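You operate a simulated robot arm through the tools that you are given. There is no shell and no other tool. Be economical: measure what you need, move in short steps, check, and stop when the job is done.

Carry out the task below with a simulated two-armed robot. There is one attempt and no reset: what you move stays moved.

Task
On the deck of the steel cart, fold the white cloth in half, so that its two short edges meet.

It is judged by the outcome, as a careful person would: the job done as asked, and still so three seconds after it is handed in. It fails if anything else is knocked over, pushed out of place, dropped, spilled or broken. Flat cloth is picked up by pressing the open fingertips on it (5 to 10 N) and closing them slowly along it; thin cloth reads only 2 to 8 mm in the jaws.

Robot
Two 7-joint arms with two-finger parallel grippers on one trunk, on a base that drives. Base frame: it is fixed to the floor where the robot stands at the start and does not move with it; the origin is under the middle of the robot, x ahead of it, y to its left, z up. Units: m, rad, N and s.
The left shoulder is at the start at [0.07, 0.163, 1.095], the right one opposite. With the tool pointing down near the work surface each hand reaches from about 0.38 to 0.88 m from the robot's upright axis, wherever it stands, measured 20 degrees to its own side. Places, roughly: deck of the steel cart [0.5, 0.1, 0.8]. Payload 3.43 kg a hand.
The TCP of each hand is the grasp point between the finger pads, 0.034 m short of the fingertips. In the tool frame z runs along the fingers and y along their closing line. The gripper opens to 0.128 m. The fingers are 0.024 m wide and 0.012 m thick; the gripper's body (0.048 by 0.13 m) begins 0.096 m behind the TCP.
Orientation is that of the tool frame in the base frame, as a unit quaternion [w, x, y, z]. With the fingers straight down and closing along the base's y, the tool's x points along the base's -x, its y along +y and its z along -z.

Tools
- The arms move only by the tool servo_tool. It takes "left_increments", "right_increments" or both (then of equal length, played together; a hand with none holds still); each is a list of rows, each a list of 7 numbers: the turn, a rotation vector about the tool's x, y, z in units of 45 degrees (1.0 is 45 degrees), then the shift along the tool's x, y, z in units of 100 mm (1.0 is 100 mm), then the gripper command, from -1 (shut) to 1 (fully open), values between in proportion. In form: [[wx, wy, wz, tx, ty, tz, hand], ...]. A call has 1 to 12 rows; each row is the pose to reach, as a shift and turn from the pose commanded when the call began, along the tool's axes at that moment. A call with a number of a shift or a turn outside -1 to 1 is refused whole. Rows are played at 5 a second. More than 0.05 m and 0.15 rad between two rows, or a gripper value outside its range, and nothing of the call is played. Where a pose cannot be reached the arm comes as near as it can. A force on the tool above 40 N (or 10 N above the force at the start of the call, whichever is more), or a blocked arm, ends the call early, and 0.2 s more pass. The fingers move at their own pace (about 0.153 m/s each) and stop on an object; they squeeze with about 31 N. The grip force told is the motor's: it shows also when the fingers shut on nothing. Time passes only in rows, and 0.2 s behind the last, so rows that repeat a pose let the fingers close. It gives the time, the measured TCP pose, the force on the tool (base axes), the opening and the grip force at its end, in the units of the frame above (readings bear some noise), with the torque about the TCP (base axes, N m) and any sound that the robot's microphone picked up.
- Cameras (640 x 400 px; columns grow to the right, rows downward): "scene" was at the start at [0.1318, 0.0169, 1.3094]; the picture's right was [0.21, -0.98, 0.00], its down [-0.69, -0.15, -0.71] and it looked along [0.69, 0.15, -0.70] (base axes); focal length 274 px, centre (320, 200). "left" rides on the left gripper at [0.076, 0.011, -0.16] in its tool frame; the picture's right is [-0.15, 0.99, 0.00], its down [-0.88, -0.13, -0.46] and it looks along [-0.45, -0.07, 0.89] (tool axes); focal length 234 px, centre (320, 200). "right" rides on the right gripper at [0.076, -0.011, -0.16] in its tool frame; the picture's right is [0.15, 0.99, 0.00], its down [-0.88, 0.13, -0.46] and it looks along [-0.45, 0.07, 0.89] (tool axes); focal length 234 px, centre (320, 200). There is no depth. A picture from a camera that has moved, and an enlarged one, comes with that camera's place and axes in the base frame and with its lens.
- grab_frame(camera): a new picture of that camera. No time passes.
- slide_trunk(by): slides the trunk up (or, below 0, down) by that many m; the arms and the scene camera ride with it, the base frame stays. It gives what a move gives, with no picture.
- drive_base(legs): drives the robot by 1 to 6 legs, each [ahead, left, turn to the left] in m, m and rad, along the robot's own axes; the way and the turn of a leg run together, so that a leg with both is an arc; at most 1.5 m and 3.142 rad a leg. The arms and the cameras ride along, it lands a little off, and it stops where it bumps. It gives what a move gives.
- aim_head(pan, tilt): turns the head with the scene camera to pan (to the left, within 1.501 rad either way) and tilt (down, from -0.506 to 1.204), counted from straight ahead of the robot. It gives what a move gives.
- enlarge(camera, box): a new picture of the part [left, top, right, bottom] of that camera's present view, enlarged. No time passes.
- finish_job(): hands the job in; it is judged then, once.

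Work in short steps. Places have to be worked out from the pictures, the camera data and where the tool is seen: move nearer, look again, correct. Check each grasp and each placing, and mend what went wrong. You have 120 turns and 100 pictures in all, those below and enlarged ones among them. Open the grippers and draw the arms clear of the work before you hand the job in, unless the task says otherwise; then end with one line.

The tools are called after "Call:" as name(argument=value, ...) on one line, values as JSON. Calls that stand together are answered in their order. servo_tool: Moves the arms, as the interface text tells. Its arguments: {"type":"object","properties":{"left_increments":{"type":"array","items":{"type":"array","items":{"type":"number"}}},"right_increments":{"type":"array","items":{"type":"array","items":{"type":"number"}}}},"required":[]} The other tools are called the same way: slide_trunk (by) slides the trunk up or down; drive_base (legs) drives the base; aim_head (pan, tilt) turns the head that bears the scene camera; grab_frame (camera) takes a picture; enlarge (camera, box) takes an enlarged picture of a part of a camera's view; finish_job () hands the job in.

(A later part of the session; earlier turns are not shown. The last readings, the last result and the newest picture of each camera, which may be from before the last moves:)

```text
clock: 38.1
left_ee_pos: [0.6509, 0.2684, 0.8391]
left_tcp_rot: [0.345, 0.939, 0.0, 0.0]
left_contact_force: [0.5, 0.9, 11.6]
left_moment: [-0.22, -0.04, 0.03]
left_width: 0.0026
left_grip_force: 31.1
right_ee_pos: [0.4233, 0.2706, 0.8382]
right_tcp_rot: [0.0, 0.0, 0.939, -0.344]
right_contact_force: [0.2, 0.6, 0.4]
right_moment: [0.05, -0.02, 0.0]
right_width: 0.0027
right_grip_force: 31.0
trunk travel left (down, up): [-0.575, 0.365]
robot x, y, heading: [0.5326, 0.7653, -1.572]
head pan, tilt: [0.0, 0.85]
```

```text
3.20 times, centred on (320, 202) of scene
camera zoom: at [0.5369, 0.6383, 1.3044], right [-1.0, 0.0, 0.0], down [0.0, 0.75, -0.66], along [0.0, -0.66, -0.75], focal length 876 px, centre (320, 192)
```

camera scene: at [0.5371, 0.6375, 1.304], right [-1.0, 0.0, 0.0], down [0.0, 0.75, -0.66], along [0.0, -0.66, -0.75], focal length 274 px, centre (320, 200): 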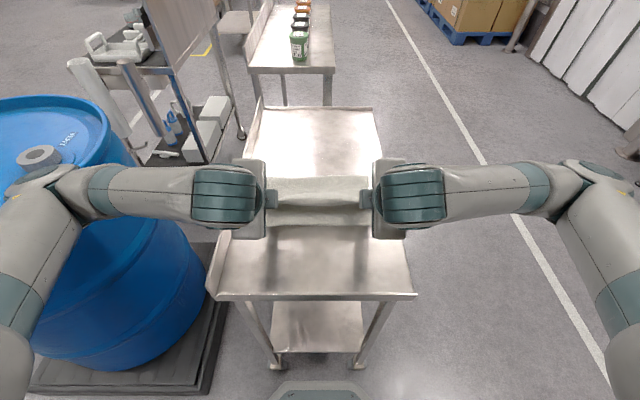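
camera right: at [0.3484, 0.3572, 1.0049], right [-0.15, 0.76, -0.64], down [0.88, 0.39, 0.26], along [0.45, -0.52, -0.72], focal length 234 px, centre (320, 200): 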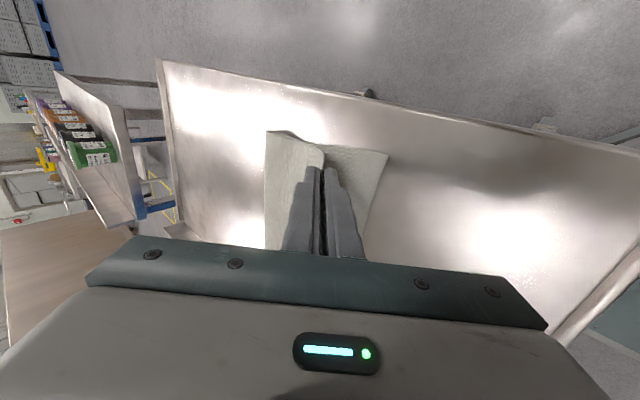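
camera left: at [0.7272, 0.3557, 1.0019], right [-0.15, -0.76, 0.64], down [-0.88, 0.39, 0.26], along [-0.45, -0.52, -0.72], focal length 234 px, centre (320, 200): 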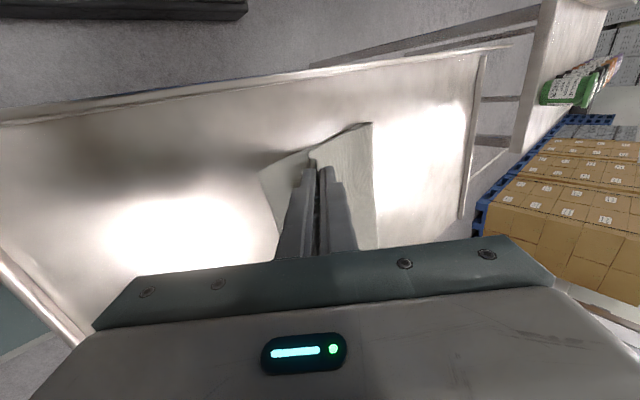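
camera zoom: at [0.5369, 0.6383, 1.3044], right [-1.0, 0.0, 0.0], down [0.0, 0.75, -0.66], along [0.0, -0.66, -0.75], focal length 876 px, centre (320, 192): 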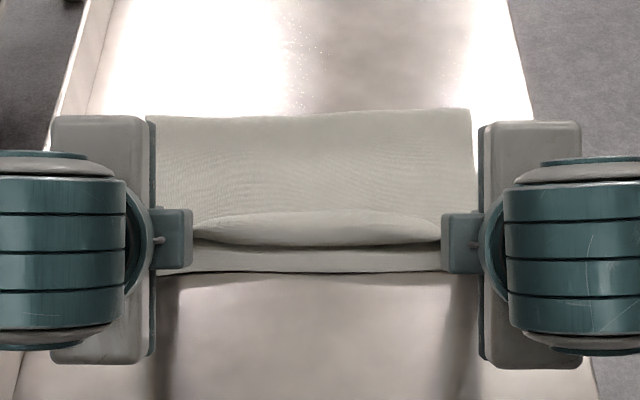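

The top layer is laid down with its edge leaning toward the near edge. I open slightly while rising a little, then draw the fingers back along their own axis.

Call:
servo_tool(left_increments=[[0, 0, 0, 0, 0.045, -0.054, -0.8], [0, 0, 0, 0, 0.06, -0.07, -0.7], [0, 0, 0, 0, 0.06, -0.07, -0.7], [0, 0, 0, 0, 0.06, -0.2, -0.7], [0, 0, 0, 0, 0.06, -0.4, -0.7], [0, 0, 0, 0, 0.06, -0.65, -0.7], [0, 0, 0, 0, 0.06, -0.95, -0.7]], right_increments=[[0, 0, 0, 0, -0.045, -0.054, -0.8], [0, 0, 0, 0, -0.06, -0.07, -0.7], [0, 0, 0, 0, -0.06, -0.07, -0.7], [0, 0, 0, 0, -0.06, -0.2, -0.7], [0, 0, 0, 0, -0.06, -0.4, -0.7], [0, 0, 0, 0, -0.06, -0.65, -0.7], [0, 0, 0, 0, -0.06, -0.95, -0.7]])

Call:
grab_frame(camera="right")

Call:
grab_frame(camera="left")

Call:
enlarge(camera="scene", box=[220, 140, 420, 265])

```text
clock: 39.7
left_ee_pos: [0.6257, 0.2702, 0.9114]
left_tcp_rot: [0.341, 0.94, 0.001, 0.001]
left_contact_force: [0.0, -0.6, -0.1]
left_moment: [0.03, -0.02, 0.03]
left_width: 0.0193
left_grip_force: 0.0
left hand out of reach, approached as far as the arm can: row 4, 5, 6, 7
right_ee_pos: [0.4499, 0.2723, 0.9091]
right_tcp_rot: [-0.001, 0.001, 0.94, -0.341]
right_contact_force: [-0.2, 1.1, 0.1]
right_moment: [0.0, 0.0, -0.03]
right_width: 0.0192
right_grip_force: 0.0
right hand out of reach, approached as far as the arm can: row 4, 5, 6, 7
trunk travel left (down, up): [-0.575, 0.365]
robot x, y, heading: [0.5369, 0.7634, -1.573]
head pan, tilt: [0.0, 0.85]
```

```text
69 pictures are left
camera right: at [0.3753, 0.3682, 1.04], right [-0.15, 0.76, -0.63], down [0.88, 0.39, 0.26], along [0.45, -0.52, -0.73], focal length 234 px, centre (320, 200)
```

right: 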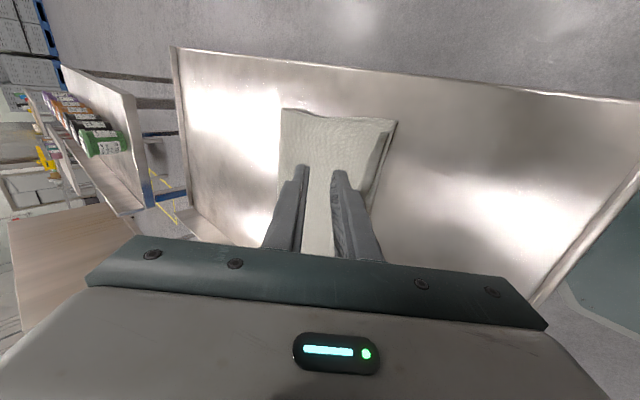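

```text
68 pictures are left
camera left: at [0.701, 0.3647, 1.0411], right [-0.15, -0.76, 0.63], down [-0.88, 0.39, 0.26], along [-0.45, -0.52, -0.73], focal length 234 px, centre (320, 200)
```

left: 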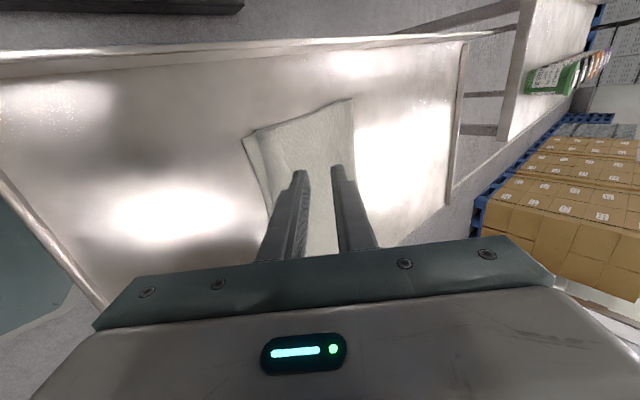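

```text
3.20 times, centred on (320, 202) of scene
camera zoom: at [0.5372, 0.6371, 1.3037], right [-1.0, 0.0, 0.0], down [0.0, 0.75, -0.66], along [0.0, -0.66, -0.75], focal length 876 px, centre (320, 192)
```

zoom: 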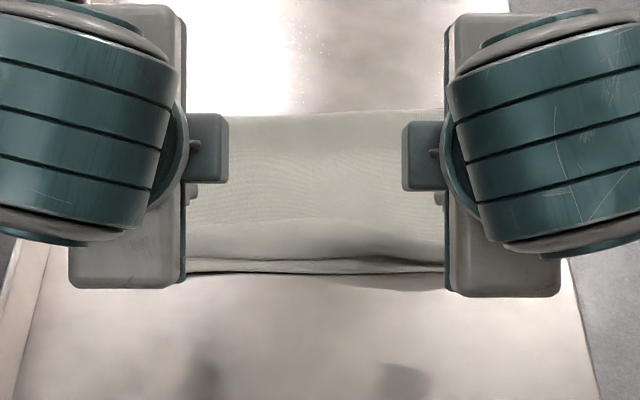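

Released, and the flap fell over toward the near edge. I raise the trunk to lift both hands straight off, then look at the fold.

Call:
slide_trunk(by=0.2)

Call:
grab_frame(camera="right")

Call:
enlarge(camera="left", box=[160, 60, 480, 260])

Call:
grab_frame(camera="scene")

```text
clock: 41.8
left_ee_pos: [0.6254, 0.2708, 1.1097]
left_tcp_rot: [0.341, 0.94, -0.001, 0.001]
left_contact_force: [-0.1, -0.1, 0.4]
left_moment: [0.0, 0.01, -0.04]
left_width: 0.0193
left_grip_force: 0.1
right_ee_pos: [0.4493, 0.2725, 1.1088]
right_tcp_rot: [-0.001, 0.001, 0.94, -0.341]
right_contact_force: [0.2, -0.2, -0.1]
right_moment: [0.02, 0.01, 0.02]
right_width: 0.0191
right_grip_force: 0.1
trunk travel left (down, up): [-0.775, 0.165]
robot x, y, heading: [0.5357, 0.7627, -1.569]
head pan, tilt: [0.0, 0.85]
```

```text
66 pictures are left
camera right: at [0.3752, 0.3674, 1.2397], right [-0.15, 0.76, -0.63], down [0.88, 0.39, 0.27], along [0.45, -0.52, -0.73], focal length 234 px, centre (320, 200)
```

right: 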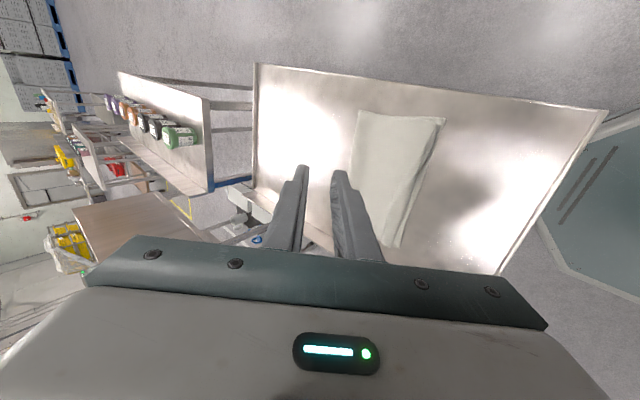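

```text
2.00 times, centred on (320, 160) of left
camera zoom: at [0.7011, 0.3639, 1.2408], right [-0.15, -0.76, 0.64], down [-0.88, 0.39, 0.26], along [-0.45, -0.52, -0.73], focal length 468 px, centre (320, 280)
```

zoom: 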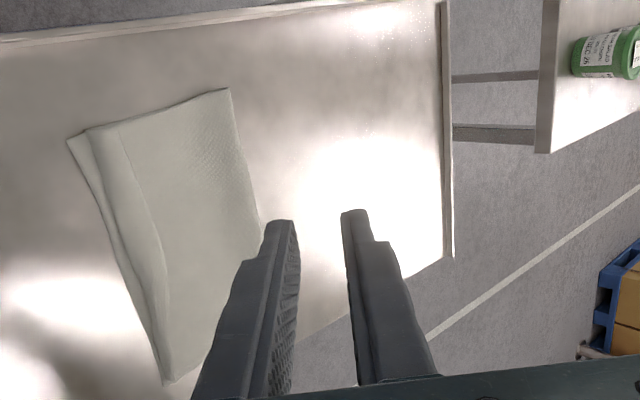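

```text
64 pictures are left
camera scene: at [0.5372, 0.6362, 1.5037], right [-1.0, 0.0, 0.0], down [0.0, 0.75, -0.66], along [0.0, -0.66, -0.75], focal length 274 px, centre (320, 200)
```

scene: 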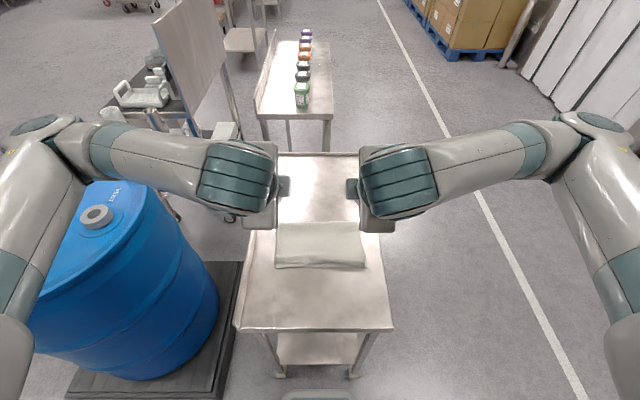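

The fold looks good; I zoom in on the meeting edges.

Call:
enlarge(camera="scene", box=[256, 205, 384, 285])

Call:
enlarge(camera="right", box=[320, 90, 480, 260])

Call:
enlarge(camera="left", box=[180, 90, 300, 260])

```text
5.00 times, centred on (320, 245) of scene
camera zoom: at [0.5372, 0.6362, 1.5037], right [-1.0, 0.0, 0.0], down [0.0, 0.75, -0.66], along [0.0, -0.66, -0.75], focal length 1369 px, centre (320, -25)
```

zoom: 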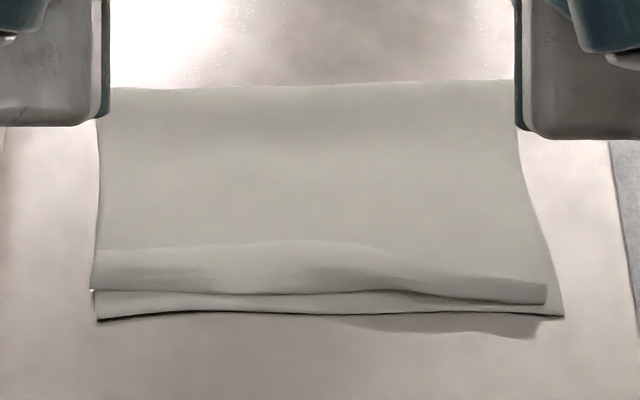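

```text
2.35 times, centred on (400, 175) of right
camera zoom: at [0.3752, 0.3674, 1.2397], right [-0.15, 0.76, -0.63], down [0.88, 0.39, 0.27], along [0.45, -0.52, -0.73], focal length 551 px, centre (132, 259)
```

zoom: 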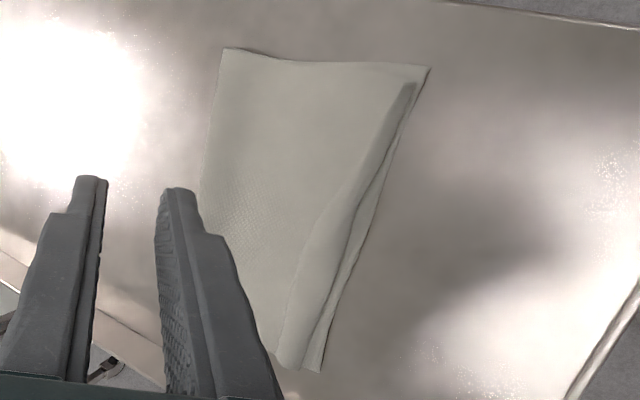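

```text
2.35 times, centred on (240, 175) of left
camera zoom: at [0.7011, 0.3639, 1.2408], right [-0.15, -0.76, 0.64], down [-0.88, 0.39, 0.26], along [-0.45, -0.52, -0.73], focal length 551 px, centre (508, 259)
```

zoom: 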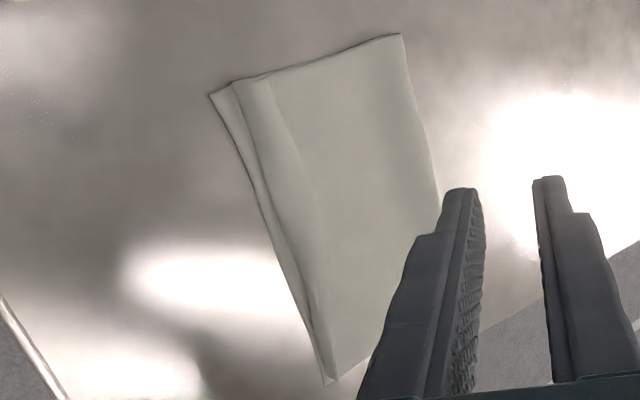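

The top edge falls about 15 mm short of the bottom edge on the left and about 7 mm short on the right, with a soft ridge just behind it. I'll iron that ridge outward with closed fingertips, so first I set the tools vertical and closed, up high.

Call:
servo_tool(left_increments=[[0.15, 0, 0, 0, 0.1, 0.06, -1], [0.3, 0, 0, 0, 0.2, 0.13, -1], [0.45, 0, 0, 0, 0.3, 0.2, -1], [0.6, 0, 0, 0, 0.4, 0.26, -1], [0.75, 0, 0, 0, 0.5, 0.33, -1], [0.89, 0, 0, 0, 0.6, 0.4, -1]], right_increments=[[-0.15, 0, 0, 0, -0.1, 0.06, -1], [-0.3, 0, 0, 0, -0.2, 0.13, -1], [-0.45, 0, 0, 0, -0.3, 0.2, -1], [-0.6, 0, 0, 0, -0.4, 0.26, -1], [-0.75, 0, 0, 0, -0.5, 0.33, -1], [-0.89, 0, 0, 0, -0.6, 0.4, -1]])

```text
clock: 43.2
left_ee_pos: [0.6253, 0.1958, 1.1179]
left_tcp_rot: [-0.003, 1.0, 0.0, 0.001]
left_contact_force: [-0.7, -0.8, 0.7]
left_moment: [0.02, 0.01, 0.01]
left_width: 0.0001
left_grip_force: 31.2
right_ee_pos: [0.4485, 0.1995, 1.1164]
right_tcp_rot: [0.0, 0.0, 1.0, 0.003]
right_contact_force: [0.1, -0.5, -1.1]
right_moment: [0.02, 0.01, -0.02]
right_width: 0.0
right_grip_force: 30.8
trunk travel left (down, up): [-0.775, 0.165]
robot x, y, heading: [0.5387, 0.763, -1.568]
head pan, tilt: [0.0, 0.85]
```

Both are vertical. I lower the trunk and position the closed tips just behind the ridge (y≈0.212).

Call:
slide_trunk(by=-0.2)

Call:
servo_tool(left_increments=[[0, 0, 0, 0.1, -0.1, 0.2, -1], [0, 0, 0, 0.2, -0.16, 0.4, -1], [0, 0, 0, 0.2, -0.16, 0.65, -1]], right_increments=[[0, 0, 0, 0.1, 0.1, 0.2, -1], [0, 0, 0, 0.2, 0.12, 0.4, -1], [0, 0, 0, 0.2, 0.12, 0.65, -1]])

Call:
grab_frame(camera="left")

Call:
grab_frame(camera="right")

```text
clock: 45.4
left_ee_pos: [0.6234, 0.1972, 0.9181]
left_tcp_rot: [0.0, 1.0, 0.001, 0.0]
left_contact_force: [0.1, -0.2, 0.0]
left_moment: [-0.01, 0.03, 0.0]
left_width: 0.0
left_grip_force: 30.8
right_ee_pos: [0.4506, 0.2003, 0.9165]
right_tcp_rot: [-0.001, 0.001, 1.0, 0.0]
right_contact_force: [-0.2, -0.6, -0.2]
right_moment: [0.01, 0.0, 0.02]
right_width: 0.0
right_grip_force: 31.5
trunk travel left (down, up): [-0.575, 0.365]
robot x, y, heading: [0.5336, 0.7645, -1.57]
head pan, tilt: [0.0, 0.85]
```

```text
clock: 46.2
left_ee_pos: [0.6454, 0.2131, 0.8561]
left_tcp_rot: [-0.001, 1.0, 0.0, 0.0]
left_contact_force: [-0.3, 0.7, 0.0]
left_moment: [-0.02, -0.01, 0.03]
left_width: 0.0
left_grip_force: 31.1
right_ee_pos: [0.4302, 0.2135, 0.8525]
right_tcp_rot: [-0.001, 0.001, 1.0, 0.002]
right_contact_force: [-0.1, 0.1, 0.2]
right_moment: [-0.02, -0.01, 0.0]
right_width: 0.0
right_grip_force: 31.2
trunk travel left (down, up): [-0.575, 0.365]
robot x, y, heading: [0.5368, 0.7626, -1.57]
head pan, tilt: [0.0, 0.85]
```

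```text
60 pictures are left
camera left: at [0.7199, 0.2022, 1.0146], right [-0.15, -0.99, 0.0], down [-0.88, 0.13, 0.46], along [-0.45, 0.07, -0.89], focal length 234 px, centre (320, 200)
```

left: 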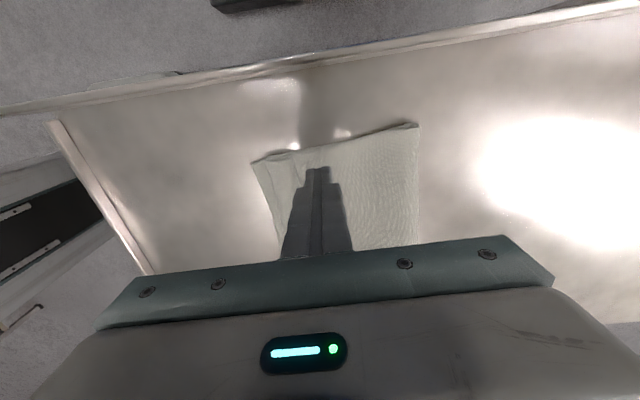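

```text
59 pictures are left
camera right: at [0.3542, 0.2035, 1.0134], right [-0.14, 0.99, 0.0], down [0.88, 0.13, 0.45], along [0.45, 0.07, -0.89], focal length 234 px, centre (320, 200)
```

right: 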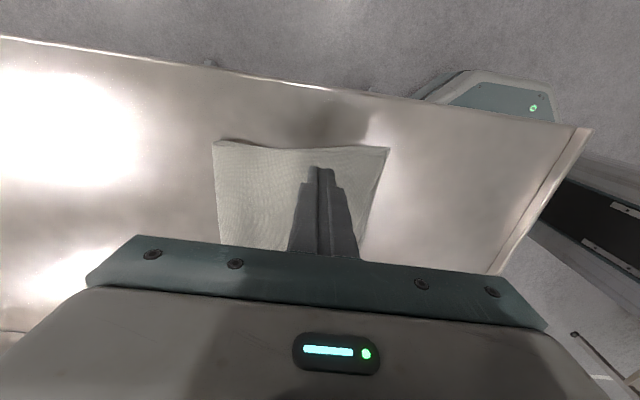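

A close look at both ends of the edge before touching.

Call:
enlarge(camera="left", box=[230, 110, 430, 260])

Call:
enlarge(camera="right", box=[200, 120, 400, 270])

```text
2.67 times, centred on (330, 185) of left
camera zoom: at [0.7199, 0.2022, 1.0146], right [-0.15, -0.99, 0.0], down [-0.88, 0.13, 0.46], along [-0.45, 0.07, -0.89], focal length 624 px, centre (293, 240)
```

zoom: 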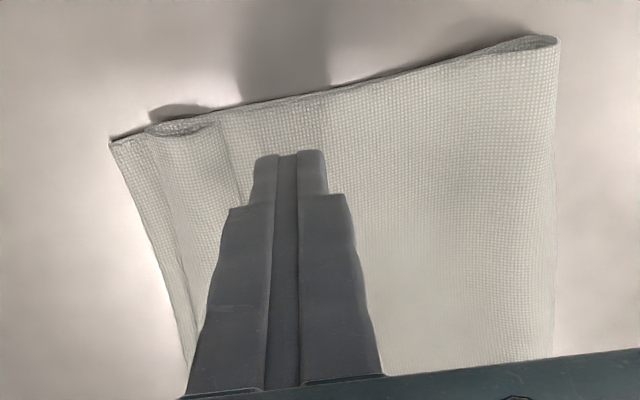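

```text
2.67 times, centred on (300, 195) of right
camera zoom: at [0.3542, 0.2035, 1.0134], right [-0.14, 0.99, 0.0], down [0.88, 0.13, 0.45], along [0.45, 0.07, -0.89], focal length 624 px, centre (373, 213)
```

zoom: 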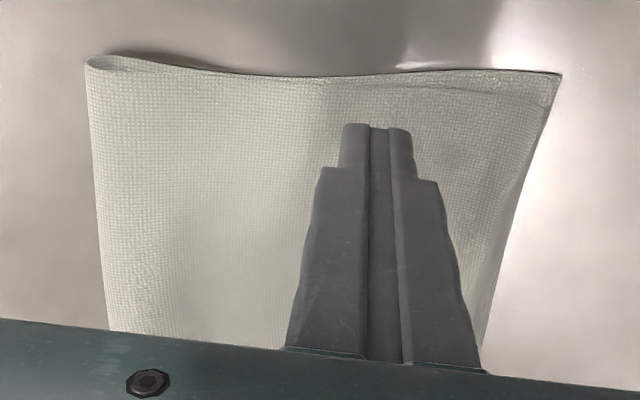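

On the left the flap is a soft hump, hollow underneath. I press lightly just behind it.

Call:
servo_tool(left_increments=[[0, 0, 0, 0, 0, 0.1, -1], [0, 0, 0, 0, 0, 0.18, -1], [0, 0, 0, 0, 0, 0.2, -1]], right_increments=[[0, 0, 0, 0, 0, 0.08, -1], [0, 0, 0, 0, 0, 0.15, -1], [0, 0, 0, 0, 0, 0.165, -1]])

```text
clock: 47.0
left_ee_pos: [0.6451, 0.2145, 0.8376]
left_tcp_rot: [0.0, 1.0, 0.001, 0.0]
left_contact_force: [0.9, -0.5, 11.0]
left_moment: [0.01, -0.06, -0.01]
left_width: 0.0
left_grip_force: 30.2
right_ee_pos: [0.4296, 0.2152, 0.8365]
right_tcp_rot: [0.0, 0.001, 1.0, 0.0]
right_contact_force: [-0.3, -0.5, 8.2]
right_moment: [-0.04, 0.07, 0.0]
right_width: 0.0
right_grip_force: 30.7
trunk travel left (down, up): [-0.575, 0.365]
robot x, y, heading: [0.5373, 0.7631, -1.574]
head pan, tilt: [0.0, 0.85]
```

Contact at z≈0.837. I ease to a light touch and sweep outward, left by 45 mm and right by 35 mm.

Call:
servo_tool(left_increments=[[0, 0, 0, 0, 0, -0.015, -1], [0, 0, 0, 0, -0.1, -0.015, -1], [0, 0, 0, 0, -0.2, -0.015, -1], [0, 0, 0, 0, -0.3, -0.015, -1], [0, 0, 0, 0, -0.4, -0.015, -1], [0, 0, 0, 0, -0.45, -0.015, -1], [0, 0, 0, 0, -0.45, -0.2, -1]], right_increments=[[0, 0, 0, 0, 0, -0.013, -1], [0, 0, 0, 0, 0.1, -0.013, -1], [0, 0, 0, 0, 0.2, -0.013, -1], [0, 0, 0, 0, 0.3, -0.013, -1], [0, 0, 0, 0, 0.35, -0.013, -1], [0, 0, 0, 0, 0.35, -0.013, -1], [0, 0, 0, 0, 0.35, -0.2, -1]])

Call:
enlarge(camera="left", box=[230, 110, 430, 260])

Call:
enlarge(camera="right", box=[200, 120, 400, 270])

Call:
enlarge(camera="scene", box=[220, 140, 420, 265])

```text
clock: 48.6
left_ee_pos: [0.6449, 0.2607, 0.8515]
left_tcp_rot: [-0.001, 1.0, 0.0, 0.001]
left_contact_force: [0.1, 1.0, 0.1]
left_moment: [0.0, -0.02, 0.0]
left_width: 0.0
left_grip_force: 30.5
right_ee_pos: [0.4301, 0.2505, 0.8553]
right_tcp_rot: [-0.001, 0.001, 1.0, 0.001]
right_contact_force: [0.5, -0.6, -0.2]
right_moment: [-0.01, -0.03, -0.01]
right_width: 0.0
right_grip_force: 31.5
trunk travel left (down, up): [-0.575, 0.365]
robot x, y, heading: [0.5359, 0.768, -1.57]
head pan, tilt: [0.0, 0.85]
```

```text
2.67 times, centred on (330, 185) of left
camera zoom: at [0.7196, 0.2487, 1.0127], right [-0.15, -0.99, 0.0], down [-0.88, 0.13, 0.45], along [-0.45, 0.07, -0.89], focal length 624 px, centre (293, 240)
```

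zoom: 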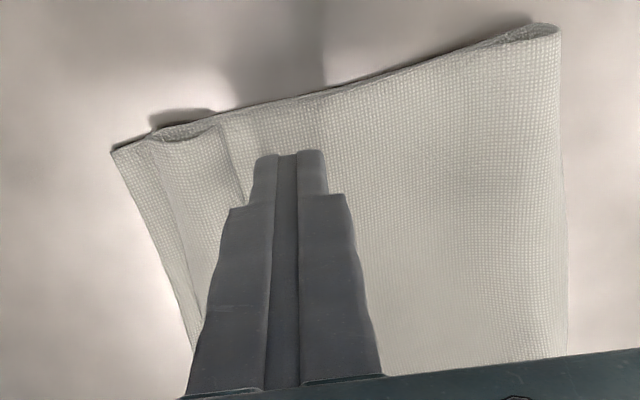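

```text
2.67 times, centred on (300, 195) of right
camera zoom: at [0.3547, 0.2392, 1.0177], right [-0.14, 0.99, 0.0], down [0.88, 0.13, 0.46], along [0.45, 0.07, -0.89], focal length 624 px, centre (373, 213)
```

zoom: 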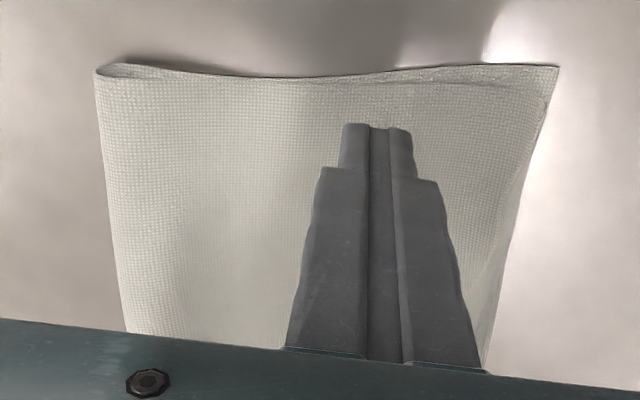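

```text
3.20 times, centred on (320, 202) of scene
camera zoom: at [0.5371, 0.6371, 1.3036], right [-1.0, 0.0, 0.0], down [0.0, 0.75, -0.66], along [0.0, -0.66, -0.75], focal length 876 px, centre (320, 192)
```

zoom: 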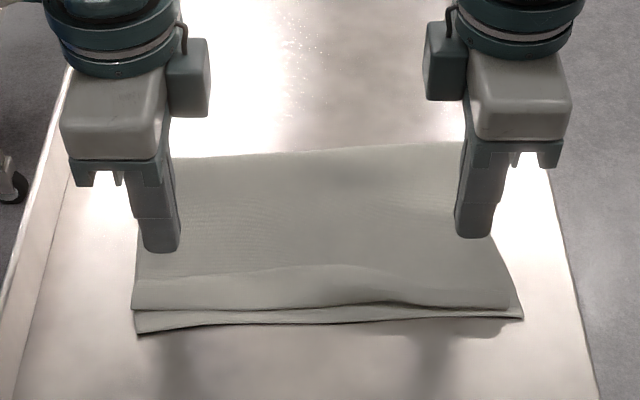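

The two layers slid together 4.5 cm, staying aligned with each other, so sweeping alone doesn't move the top layer. Instead I dab straight down on the hump with the left hand, stepping outward and lifting between dabs.

Call:
servo_tool(left_increments=[[0, 0, 0, 0, -0.15, -0.05, -1], [0, 0, 0, 0, -0.15, 0.12, -1], [0, 0, 0, 0, -0.15, 0.2, -1], [0, 0, 0, 0, -0.15, 0.2, -1], [0, 0, 0, 0, -0.15, 0.0, -1], [0, 0, 0, 0, -0.28, 0.0, -1], [0, 0, 0, 0, -0.28, 0.12, -1], [0, 0, 0, 0, -0.28, 0.2, -1], [0, 0, 0, 0, -0.28, 0.2, -1], [0, 0, 0, 0, -0.28, 0.0, -1], [0, 0, 0, 0, -0.1, -0.2, -1]])

Call:
enlarge(camera="left", box=[200, 100, 400, 250])

Call:
enlarge(camera="scene", box=[240, 200, 400, 260])

```text
clock: 51.0
left_ee_pos: [0.646, 0.2681, 0.8733]
left_tcp_rot: [-0.001, 1.0, -0.001, 0.0]
left_contact_force: [0.2, 0.1, -0.4]
left_moment: [0.0, 0.0, -0.01]
left_width: 0.0001
left_grip_force: 31.4
right_ee_pos: [0.4297, 0.2495, 0.8548]
right_tcp_rot: [0.0, 0.001, 1.0, 0.001]
right_contact_force: [-0.4, -0.3, -0.1]
right_moment: [0.01, -0.01, -0.01]
right_width: 0.0
right_grip_force: 31.2
trunk travel left (down, up): [-0.575, 0.365]
robot x, y, heading: [0.5388, 0.766, -1.57]
head pan, tilt: [0.0, 0.85]
```

```text
2.67 times, centred on (300, 175) of left
camera zoom: at [0.7202, 0.2571, 1.0331], right [-0.15, -0.99, 0.0], down [-0.88, 0.13, 0.45], along [-0.45, 0.07, -0.89], focal length 624 px, centre (373, 267)
```

zoom: 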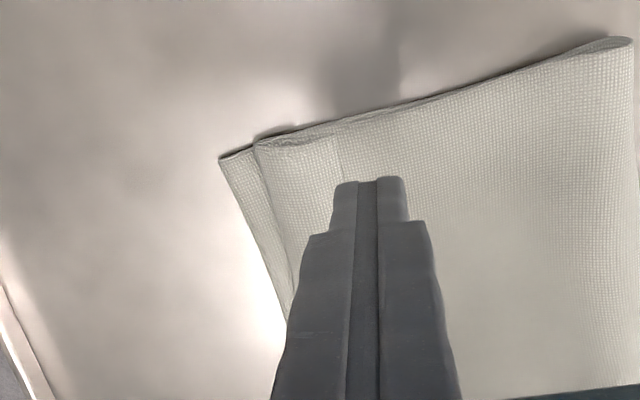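

```text
4.00 times, centred on (320, 230) of scene
camera zoom: at [0.5369, 0.6362, 1.3037], right [-1.0, 0.0, 0.0], down [0.0, 0.75, -0.66], along [0.0, -0.66, -0.75], focal length 1095 px, centre (320, 80)
```

zoom: 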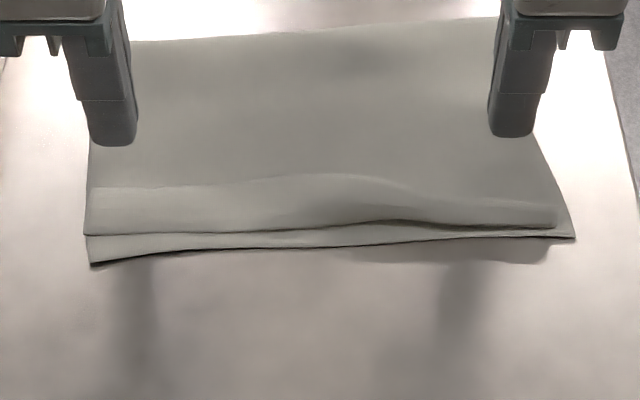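

The strip on the left could be a tucked-under hem, so I zoom right in on its end.

Call:
enlarge(camera="left", box=[260, 130, 320, 170])

Call:
enlarge(camera="scene", box=[330, 225, 394, 265])

Call:
enlarge(camera="right", box=[320, 120, 380, 160])

```text
10.00 times, centred on (290, 150) of left
camera zoom: at [0.7202, 0.2571, 1.0331], right [-0.15, -0.99, 0.0], down [-0.88, 0.13, 0.45], along [-0.45, 0.07, -0.89], focal length 2342 px, centre (620, 700)
```

zoom: 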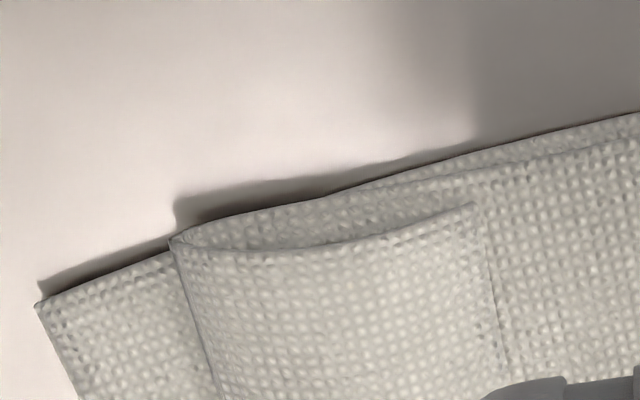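

```text
10.00 times, centred on (362, 245) of scene
camera zoom: at [0.5369, 0.6362, 1.3037], right [-1.0, 0.0, 0.0], down [0.0, 0.75, -0.66], along [0.0, -0.66, -0.75], focal length 2738 px, centre (-100, -250)
```

zoom: 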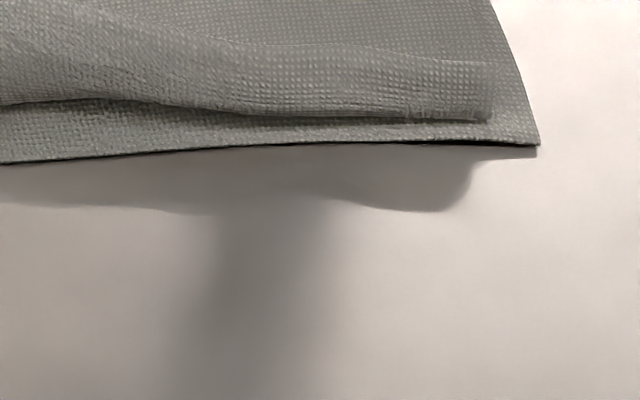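

```text
10.00 times, centred on (350, 140) of right
camera zoom: at [0.3545, 0.2384, 1.0174], right [-0.14, 0.99, 0.0], down [0.88, 0.13, 0.46], along [0.45, 0.07, -0.89], focal length 2342 px, centre (20, 800)
```

zoom: 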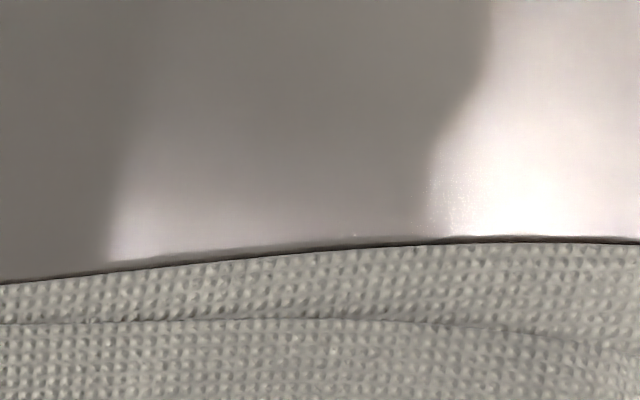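

The flap is clearly folded back on top: the true edge lies about 2–3 cm behind the front crease, pointing away from me. The fingers pushed it over when they left upward. I look at the right end too before re-gripping it.

Call:
enlarge(camera="right", box=[330, 130, 410, 180])

Call:
enlarge(camera="left", box=[250, 130, 330, 180])

```text
8.00 times, centred on (370, 155) of right
camera zoom: at [0.3545, 0.2384, 1.0174], right [-0.14, 0.99, 0.0], down [0.88, 0.13, 0.46], along [0.45, 0.07, -0.89], focal length 1873 px, centre (-80, 560)
```

zoom: 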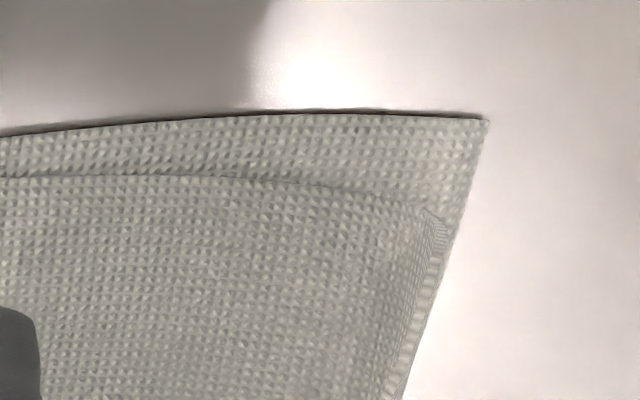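

```text
8.00 times, centred on (290, 155) of left
camera zoom: at [0.7202, 0.2571, 1.0331], right [-0.15, -0.99, 0.0], down [-0.88, 0.13, 0.45], along [-0.45, 0.07, -0.89], focal length 1873 px, centre (560, 560)
```

zoom: 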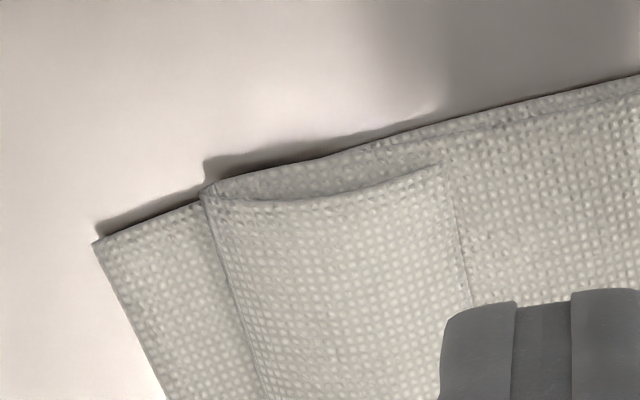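

The right end of the top edge is fine: it lies flat, within about 5 mm of the bottom edge. Only the left part is flipped back, with its free edge at y≈0.281 and the front crease at 0.309. I pin the cloth with the right hand and straddle the left free edge with a 25 mm opening.

Call:
servo_tool(left_increments=[[0, 0, 0, 0, -0.17, 0.0, -0.61], [0, 0, 0, 0, -0.17, 0.15, -0.61], [0, 0, 0, 0, -0.17, 0.3, -0.61]], right_increments=[[0, 0, 0, 0, 0, 0.1, -1], [0, 0, 0, 0, 0, 0.17, -1], [0, 0, 0, 0, 0, 0.2, -1]])

Call:
enlarge(camera="left", box=[240, 110, 400, 210])

```text
clock: 51.8
left_ee_pos: [0.6454, 0.2858, 0.8443]
left_tcp_rot: [-0.001, 1.0, 0.0, 0.001]
left_contact_force: [-0.4, 0.2, 0.0]
left_moment: [-0.01, -0.03, 0.02]
left_width: 0.0251
left_grip_force: 0.2
right_ee_pos: [0.4308, 0.2478, 0.8368]
right_tcp_rot: [-0.001, 0.0, 1.0, -0.001]
right_contact_force: [0.7, -0.4, 5.1]
right_moment: [-0.05, 0.0, 0.02]
right_width: 0.0
right_grip_force: 30.7
trunk travel left (down, up): [-0.575, 0.365]
robot x, y, heading: [0.5372, 0.7637, -1.567]
head pan, tilt: [0.0, 0.85]
```

```text
4.00 times, centred on (320, 160) of left
camera zoom: at [0.7209, 0.2739, 1.004], right [-0.15, -0.99, 0.0], down [-0.88, 0.13, 0.45], along [-0.45, 0.07, -0.89], focal length 937 px, centre (320, 360)
```

zoom: 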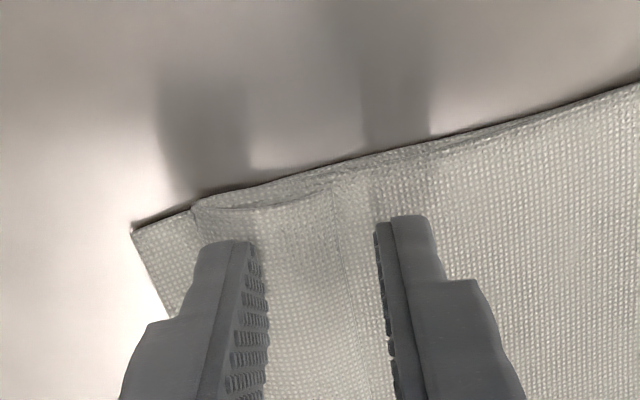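

The straddle looks right. I press down to contact.

Call:
servo_tool(left_increments=[[0, 0, 0, 0, 0, 0.04, -0.61], [0, 0, 0, 0, 0, 0.07, -0.61]])

```text
clock: 52.4
left_ee_pos: [0.6466, 0.2842, 0.8374]
left_tcp_rot: [0.001, 1.0, 0.001, 0.0]
left_contact_force: [0.7, 0.0, 2.3]
left_moment: [0.03, -0.02, -0.02]
left_width: 0.0247
left_grip_force: 0.0
right_ee_pos: [0.4291, 0.2472, 0.837]
right_tcp_rot: [-0.001, 0.001, 1.0, 0.001]
right_contact_force: [-0.1, -0.2, 7.4]
right_moment: [-0.05, 0.01, 0.03]
right_width: 0.0
right_grip_force: 31.1
trunk travel left (down, up): [-0.575, 0.365]
robot x, y, heading: [0.534, 0.7648, -1.57]
head pan, tilt: [0.0, 0.85]
```

2.3 N so far. I go 1 mm lower and close slowly.

Call:
servo_tool(left_increments=[[0, 0, 0, 0, 0, 0.01, -0.61], [0, 0, 0, 0, 0, 0.01, -0.66], [0, 0, 0, 0, 0, 0.01, -0.71], [0, 0, 0, 0, 0, 0.01, -0.76], [0, 0, 0, 0, 0, 0.01, -0.81], [0, 0, 0, 0, 0, 0.01, -0.86], [0, 0, 0, 0, 0, 0.01, -0.91], [0, 0, 0, 0, 0, 0.01, -1], [0, 0, 0, 0, 0, 0.01, -1]])

Call:
enlarge(camera="left", box=[240, 110, 400, 210])

```text
clock: 54.4
left_ee_pos: [0.6459, 0.2866, 0.8365]
left_tcp_rot: [0.0, 1.0, 0.001, 0.0]
left_contact_force: [1.1, 1.4, 24.0]
left_moment: [0.19, -0.05, 0.01]
left_width: 0.01
left_grip_force: 30.8
right_ee_pos: [0.4283, 0.249, 0.8357]
right_tcp_rot: [-0.001, 0.001, 1.0, -0.001]
right_contact_force: [-0.7, -1.0, 2.4]
right_moment: [-0.01, 0.03, 0.01]
right_width: 0.0002
right_grip_force: 31.0
trunk travel left (down, up): [-0.575, 0.365]
robot x, y, heading: [0.5327, 0.7673, -1.57]
head pan, tilt: [0.0, 0.85]
```

```text
4.00 times, centred on (320, 160) of left
camera zoom: at [0.7209, 0.2755, 0.9969], right [-0.15, -0.99, 0.0], down [-0.88, 0.13, 0.45], along [-0.45, 0.07, -0.89], focal length 937 px, centre (320, 360)
```

zoom: 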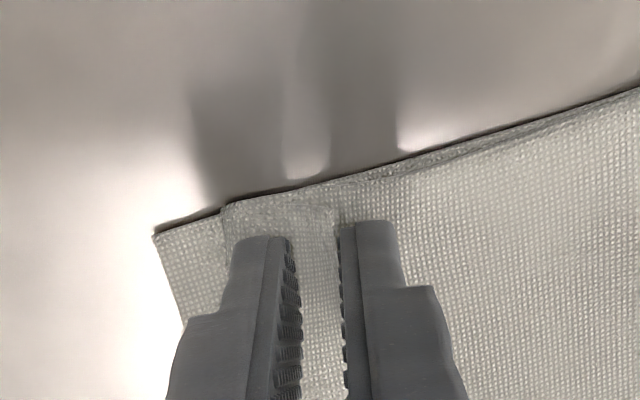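

The jaws stopped at 10 mm, so several layers are probably bunched. I lift 2.5 cm to see what is held.

Call:
servo_tool(left_increments=[[0, 0, 0, 0, 0, -0.08, -1], [0, 0, 0, 0, 0, -0.16, -1], [0, 0, 0, 0, 0, -0.25, -1]])

Call:
enlarge(camera="left", box=[220, 100, 420, 225])

Call:
enlarge(camera="scene", box=[240, 180, 400, 280])

```text
clock: 55.2
left_ee_pos: [0.6449, 0.2872, 0.8612]
left_tcp_rot: [-0.001, 1.0, 0.0, 0.001]
left_contact_force: [0.4, -0.2, -0.5]
left_moment: [0.01, -0.02, 0.05]
left_width: 0.0017
left_grip_force: 31.8
right_ee_pos: [0.4276, 0.2476, 0.8358]
right_tcp_rot: [0.0, 0.001, 1.0, 0.001]
right_contact_force: [-1.1, 1.2, 9.6]
right_moment: [0.03, 0.01, 0.01]
right_width: 0.0
right_grip_force: 31.1
trunk travel left (down, up): [-0.575, 0.365]
robot x, y, heading: [0.5333, 0.7678, -1.574]
head pan, tilt: [0.0, 0.85]
```

```text
3.20 times, centred on (320, 162) of left
camera zoom: at [0.7205, 0.2754, 1.0204], right [-0.15, -0.99, 0.0], down [-0.88, 0.13, 0.45], along [-0.45, 0.07, -0.89], focal length 749 px, centre (320, 320)
```

zoom: 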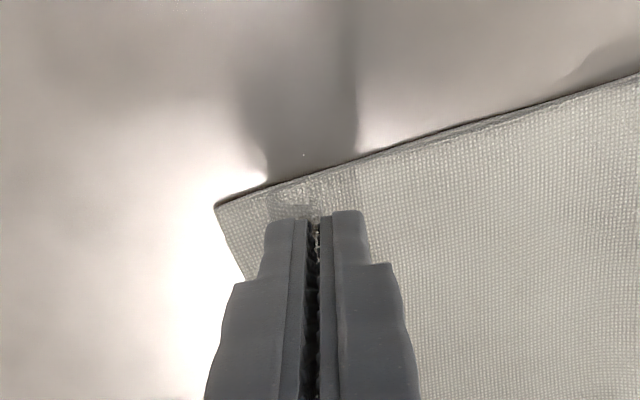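

```text
4.00 times, centred on (320, 230) of scene
camera zoom: at [0.5372, 0.6374, 1.3039], right [-1.0, 0.0, 0.0], down [0.0, 0.75, -0.66], along [0.0, -0.66, -0.75], focal length 1095 px, centre (320, 80)
```

zoom: 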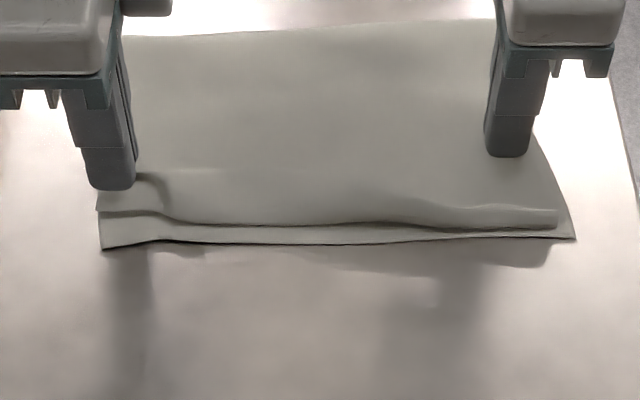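

Width 1.7 mm means something thin is held. I lift a further 4 cm to see.

Call:
servo_tool(left_increments=[[0, 0, 0, 0, 0, -0.13, -1], [0, 0, 0, 0, 0, -0.26, -1], [0, 0, 0, 0, 0, -0.4, -1]])

Call:
enlarge(camera="left", box=[220, 100, 420, 225])

Call:
enlarge(camera="scene", box=[240, 180, 400, 280])

```text
clock: 56.0
left_ee_pos: [0.6456, 0.2857, 0.901]
left_tcp_rot: [0.0, 1.0, 0.001, 0.001]
left_contact_force: [-0.2, 0.1, 0.0]
left_moment: [0.01, 0.03, 0.01]
left_width: 0.002
left_grip_force: 31.4
right_ee_pos: [0.4293, 0.2483, 0.8356]
right_tcp_rot: [0.0, 0.001, 1.0, 0.0]
right_contact_force: [-1.1, 1.2, 10.4]
right_moment: [-0.01, 0.03, -0.01]
right_width: 0.0
right_grip_force: 31.1
trunk travel left (down, up): [-0.575, 0.365]
robot x, y, heading: [0.5327, 0.7631, -1.571]
head pan, tilt: [0.0, 0.85]
```

```text
3.20 times, centred on (320, 162) of left
camera zoom: at [0.7203, 0.2755, 1.0612], right [-0.15, -0.99, 0.0], down [-0.88, 0.13, 0.45], along [-0.45, 0.07, -0.89], focal length 749 px, centre (320, 320)
```

zoom: 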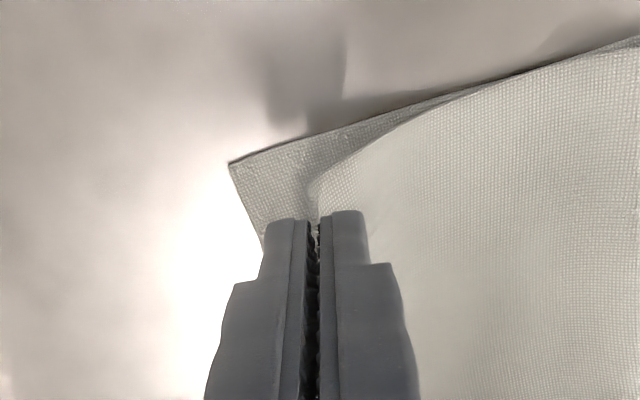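

```text
4.00 times, centred on (320, 230) of scene
camera zoom: at [0.5372, 0.6375, 1.3039], right [-1.0, 0.0, 0.0], down [0.0, 0.75, -0.66], along [0.0, -0.66, -0.75], focal length 1095 px, centre (320, 80)
```

zoom: 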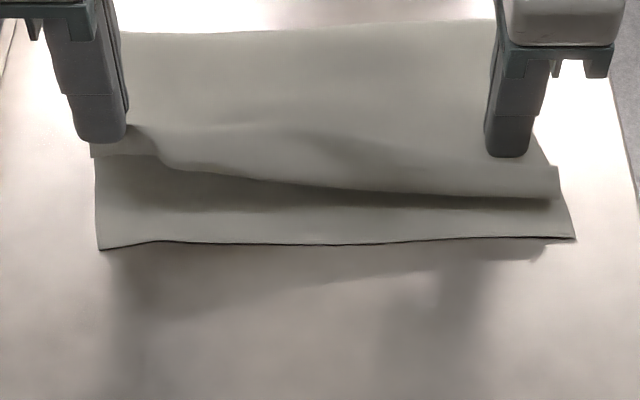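

The left hand now holds only the top layer's edge, with the flap standing up in the jaws. To lay it with the hand tilted I need more room, so I shift the hand 0.1 m forward, lift the right hand off, and back the base up 0.1 m.

Call:
servo_tool(left_increments=[[0, 0, 0, 0, 0.25, 0, -1], [0, 0, 0, 0, 0.5, 0, -1], [0, 0, 0, 0, 0.75, 0, -1], [0, 0, 0, 0, 1.0, 0, -1]], right_increments=[[0, 0, 0, 0, 0, -0.25, -1], [0, 0, 0, 0, 0, -0.5, -1], [0, 0, 0, 0, 0, -0.75, -1], [0, 0, 0, 0, 0, -1.0, -1]])

Call:
drive_base(legs=[[-0.1, 0, 0]])

Call:
grab_frame(camera="scene")

Call:
grab_frame(camera="right")

```text
clock: 57.0
left_ee_pos: [0.6456, 0.1853, 0.9004]
left_tcp_rot: [-0.001, 1.0, 0.0, 0.001]
left_contact_force: [-0.5, 0.4, -0.4]
left_moment: [0.01, -0.03, -0.01]
left_width: 0.0019
left_grip_force: 31.1
right_ee_pos: [0.4291, 0.2471, 0.9345]
right_tcp_rot: [-0.001, 0.001, 1.0, 0.001]
right_contact_force: [0.3, 0.1, -0.9]
right_moment: [0.01, -0.01, -0.01]
right_width: 0.0001
right_grip_force: 30.7
trunk travel left (down, up): [-0.575, 0.365]
robot x, y, heading: [0.5325, 0.7661, -1.568]
head pan, tilt: [0.0, 0.85]
```

```text
clock: 58.1
left_ee_pos: [0.6453, 0.2853, 0.9001]
left_tcp_rot: [-0.001, 1.0, 0.001, 0.001]
left_contact_force: [-1.0, 0.5, 0.1]
left_moment: [-0.02, -0.01, 0.05]
left_width: 0.002
left_grip_force: 31.1
right_ee_pos: [0.4287, 0.3475, 0.9339]
right_tcp_rot: [-0.001, 0.001, 1.0, 0.0]
right_contact_force: [-0.3, 0.8, -0.2]
right_moment: [-0.02, 0.01, -0.01]
right_width: 0.0001
right_grip_force: 30.9
trunk travel left (down, up): [-0.575, 0.365]
robot x, y, heading: [0.535, 0.8618, -1.574]
head pan, tilt: [0.0, 0.85]
```

```text
40 pictures are left
camera scene: at [0.5372, 0.7368, 1.3039], right [-1.0, 0.0, 0.0], down [0.0, 0.75, -0.66], along [0.0, -0.66, -0.75], focal length 274 px, centre (320, 200)
```

scene: 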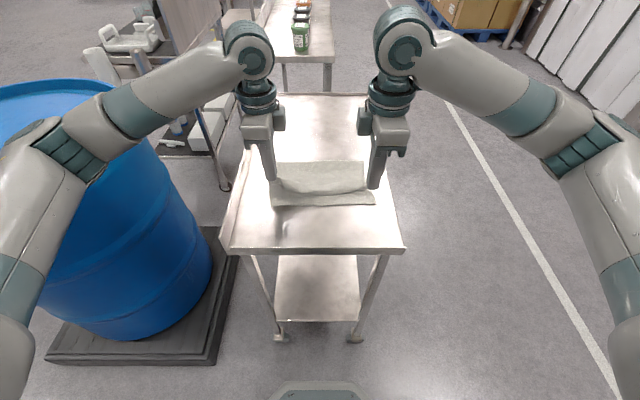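

```text
39 pictures are left
camera right: at [0.3546, 0.3374, 1.0959], right [-0.15, 0.99, 0.0], down [0.88, 0.13, 0.46], along [0.45, 0.07, -0.89], focal length 234 px, centre (320, 200)
```

right: 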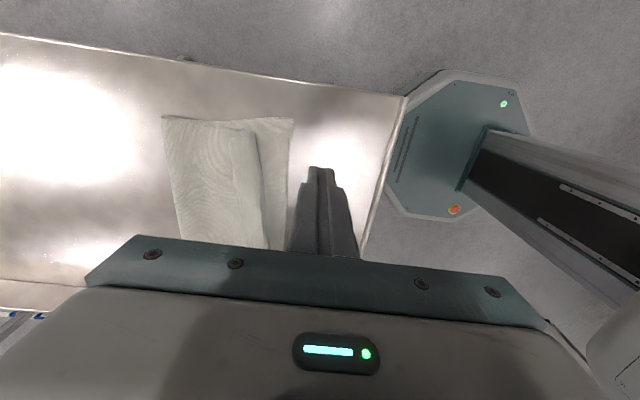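

Moving the left hand forward also drew the right end of the top edge back by about 3 cm. I zoom in to see its state.

Call:
enlarge(camera="right", box=[150, 100, 310, 250])

Call:
enlarge(camera="scene", box=[250, 145, 394, 235])

```text
2.67 times, centred on (230, 175) of right
camera zoom: at [0.3546, 0.3374, 1.0959], right [-0.15, 0.99, 0.0], down [0.88, 0.13, 0.46], along [0.45, 0.07, -0.89], focal length 624 px, centre (560, 267)
```

zoom: 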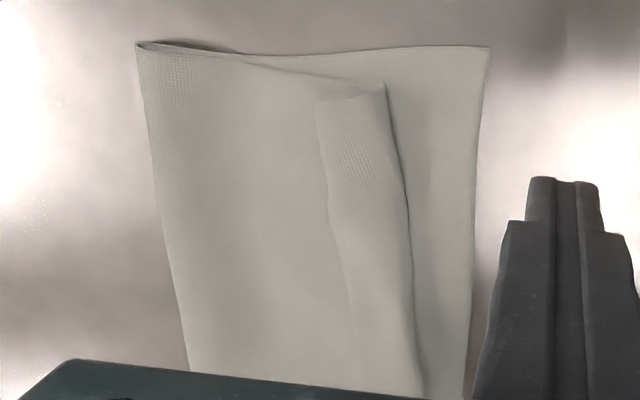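

```text
4.44 times, centred on (322, 190) of scene
camera zoom: at [0.5372, 0.7368, 1.3039], right [-1.0, 0.0, 0.0], down [0.0, 0.75, -0.66], along [0.0, -0.66, -0.75], focal length 1217 px, centre (311, 244)
```

zoom: 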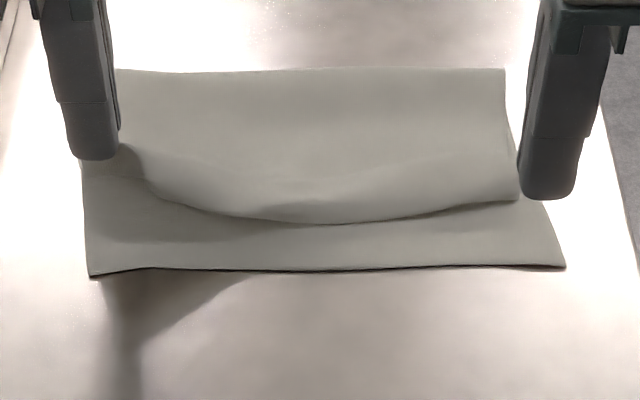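

The right end is flipped back the same way: free edge at y≈0.240, crease at y≈0.273 at x≈0.452. I'll grip that flap the same way with the right hand, then lay both together.

Call:
servo_tool(right_increments=[[0, 0, 0, -0.1, -0.35, 0, -0.61], [0, 0, 0, -0.23, -0.7, 0, -0.61], [0, 0, 0, -0.23, -1.0, 0, -0.61], [0, 0, 0, -0.23, -1.0, 0.4, -0.61], [0, 0, 0, -0.23, -1.0, 0.7, -0.61], [0, 0, 0, -0.23, -1.0, 0.8, -0.61]])

Call:
enlarge(camera="right", box=[240, 110, 400, 210])

```text
clock: 59.5
left_ee_pos: [0.6454, 0.2861, 0.9005]
left_tcp_rot: [-0.001, 1.0, 0.001, 0.001]
left_contact_force: [0.4, -0.9, 0.0]
left_moment: [0.01, -0.02, -0.03]
left_width: 0.002
left_grip_force: 30.6
right_ee_pos: [0.4532, 0.2485, 0.854]
right_tcp_rot: [0.0, 0.0, 1.0, 0.002]
right_contact_force: [0.8, -0.4, 0.5]
right_moment: [0.0, -0.01, -0.02]
right_width: 0.0252
right_grip_force: 0.0
trunk travel left (down, up): [-0.575, 0.365]
robot x, y, heading: [0.5374, 0.8684, -1.574]
head pan, tilt: [0.0, 0.85]
```

```text
4.00 times, centred on (320, 160) of right
camera zoom: at [0.3779, 0.2366, 1.0155], right [-0.15, 0.99, 0.0], down [0.88, 0.13, 0.46], along [0.45, 0.07, -0.89], focal length 937 px, centre (320, 360)
```

zoom: 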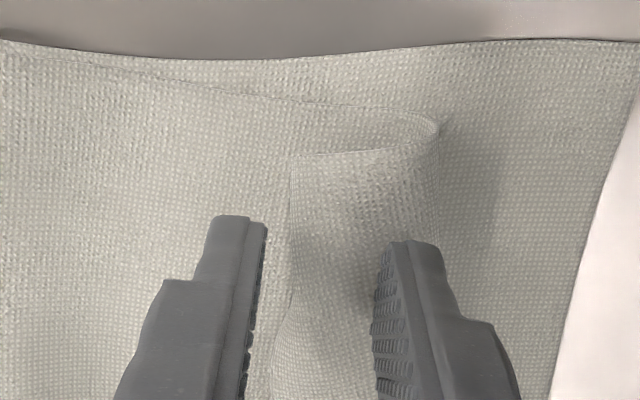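

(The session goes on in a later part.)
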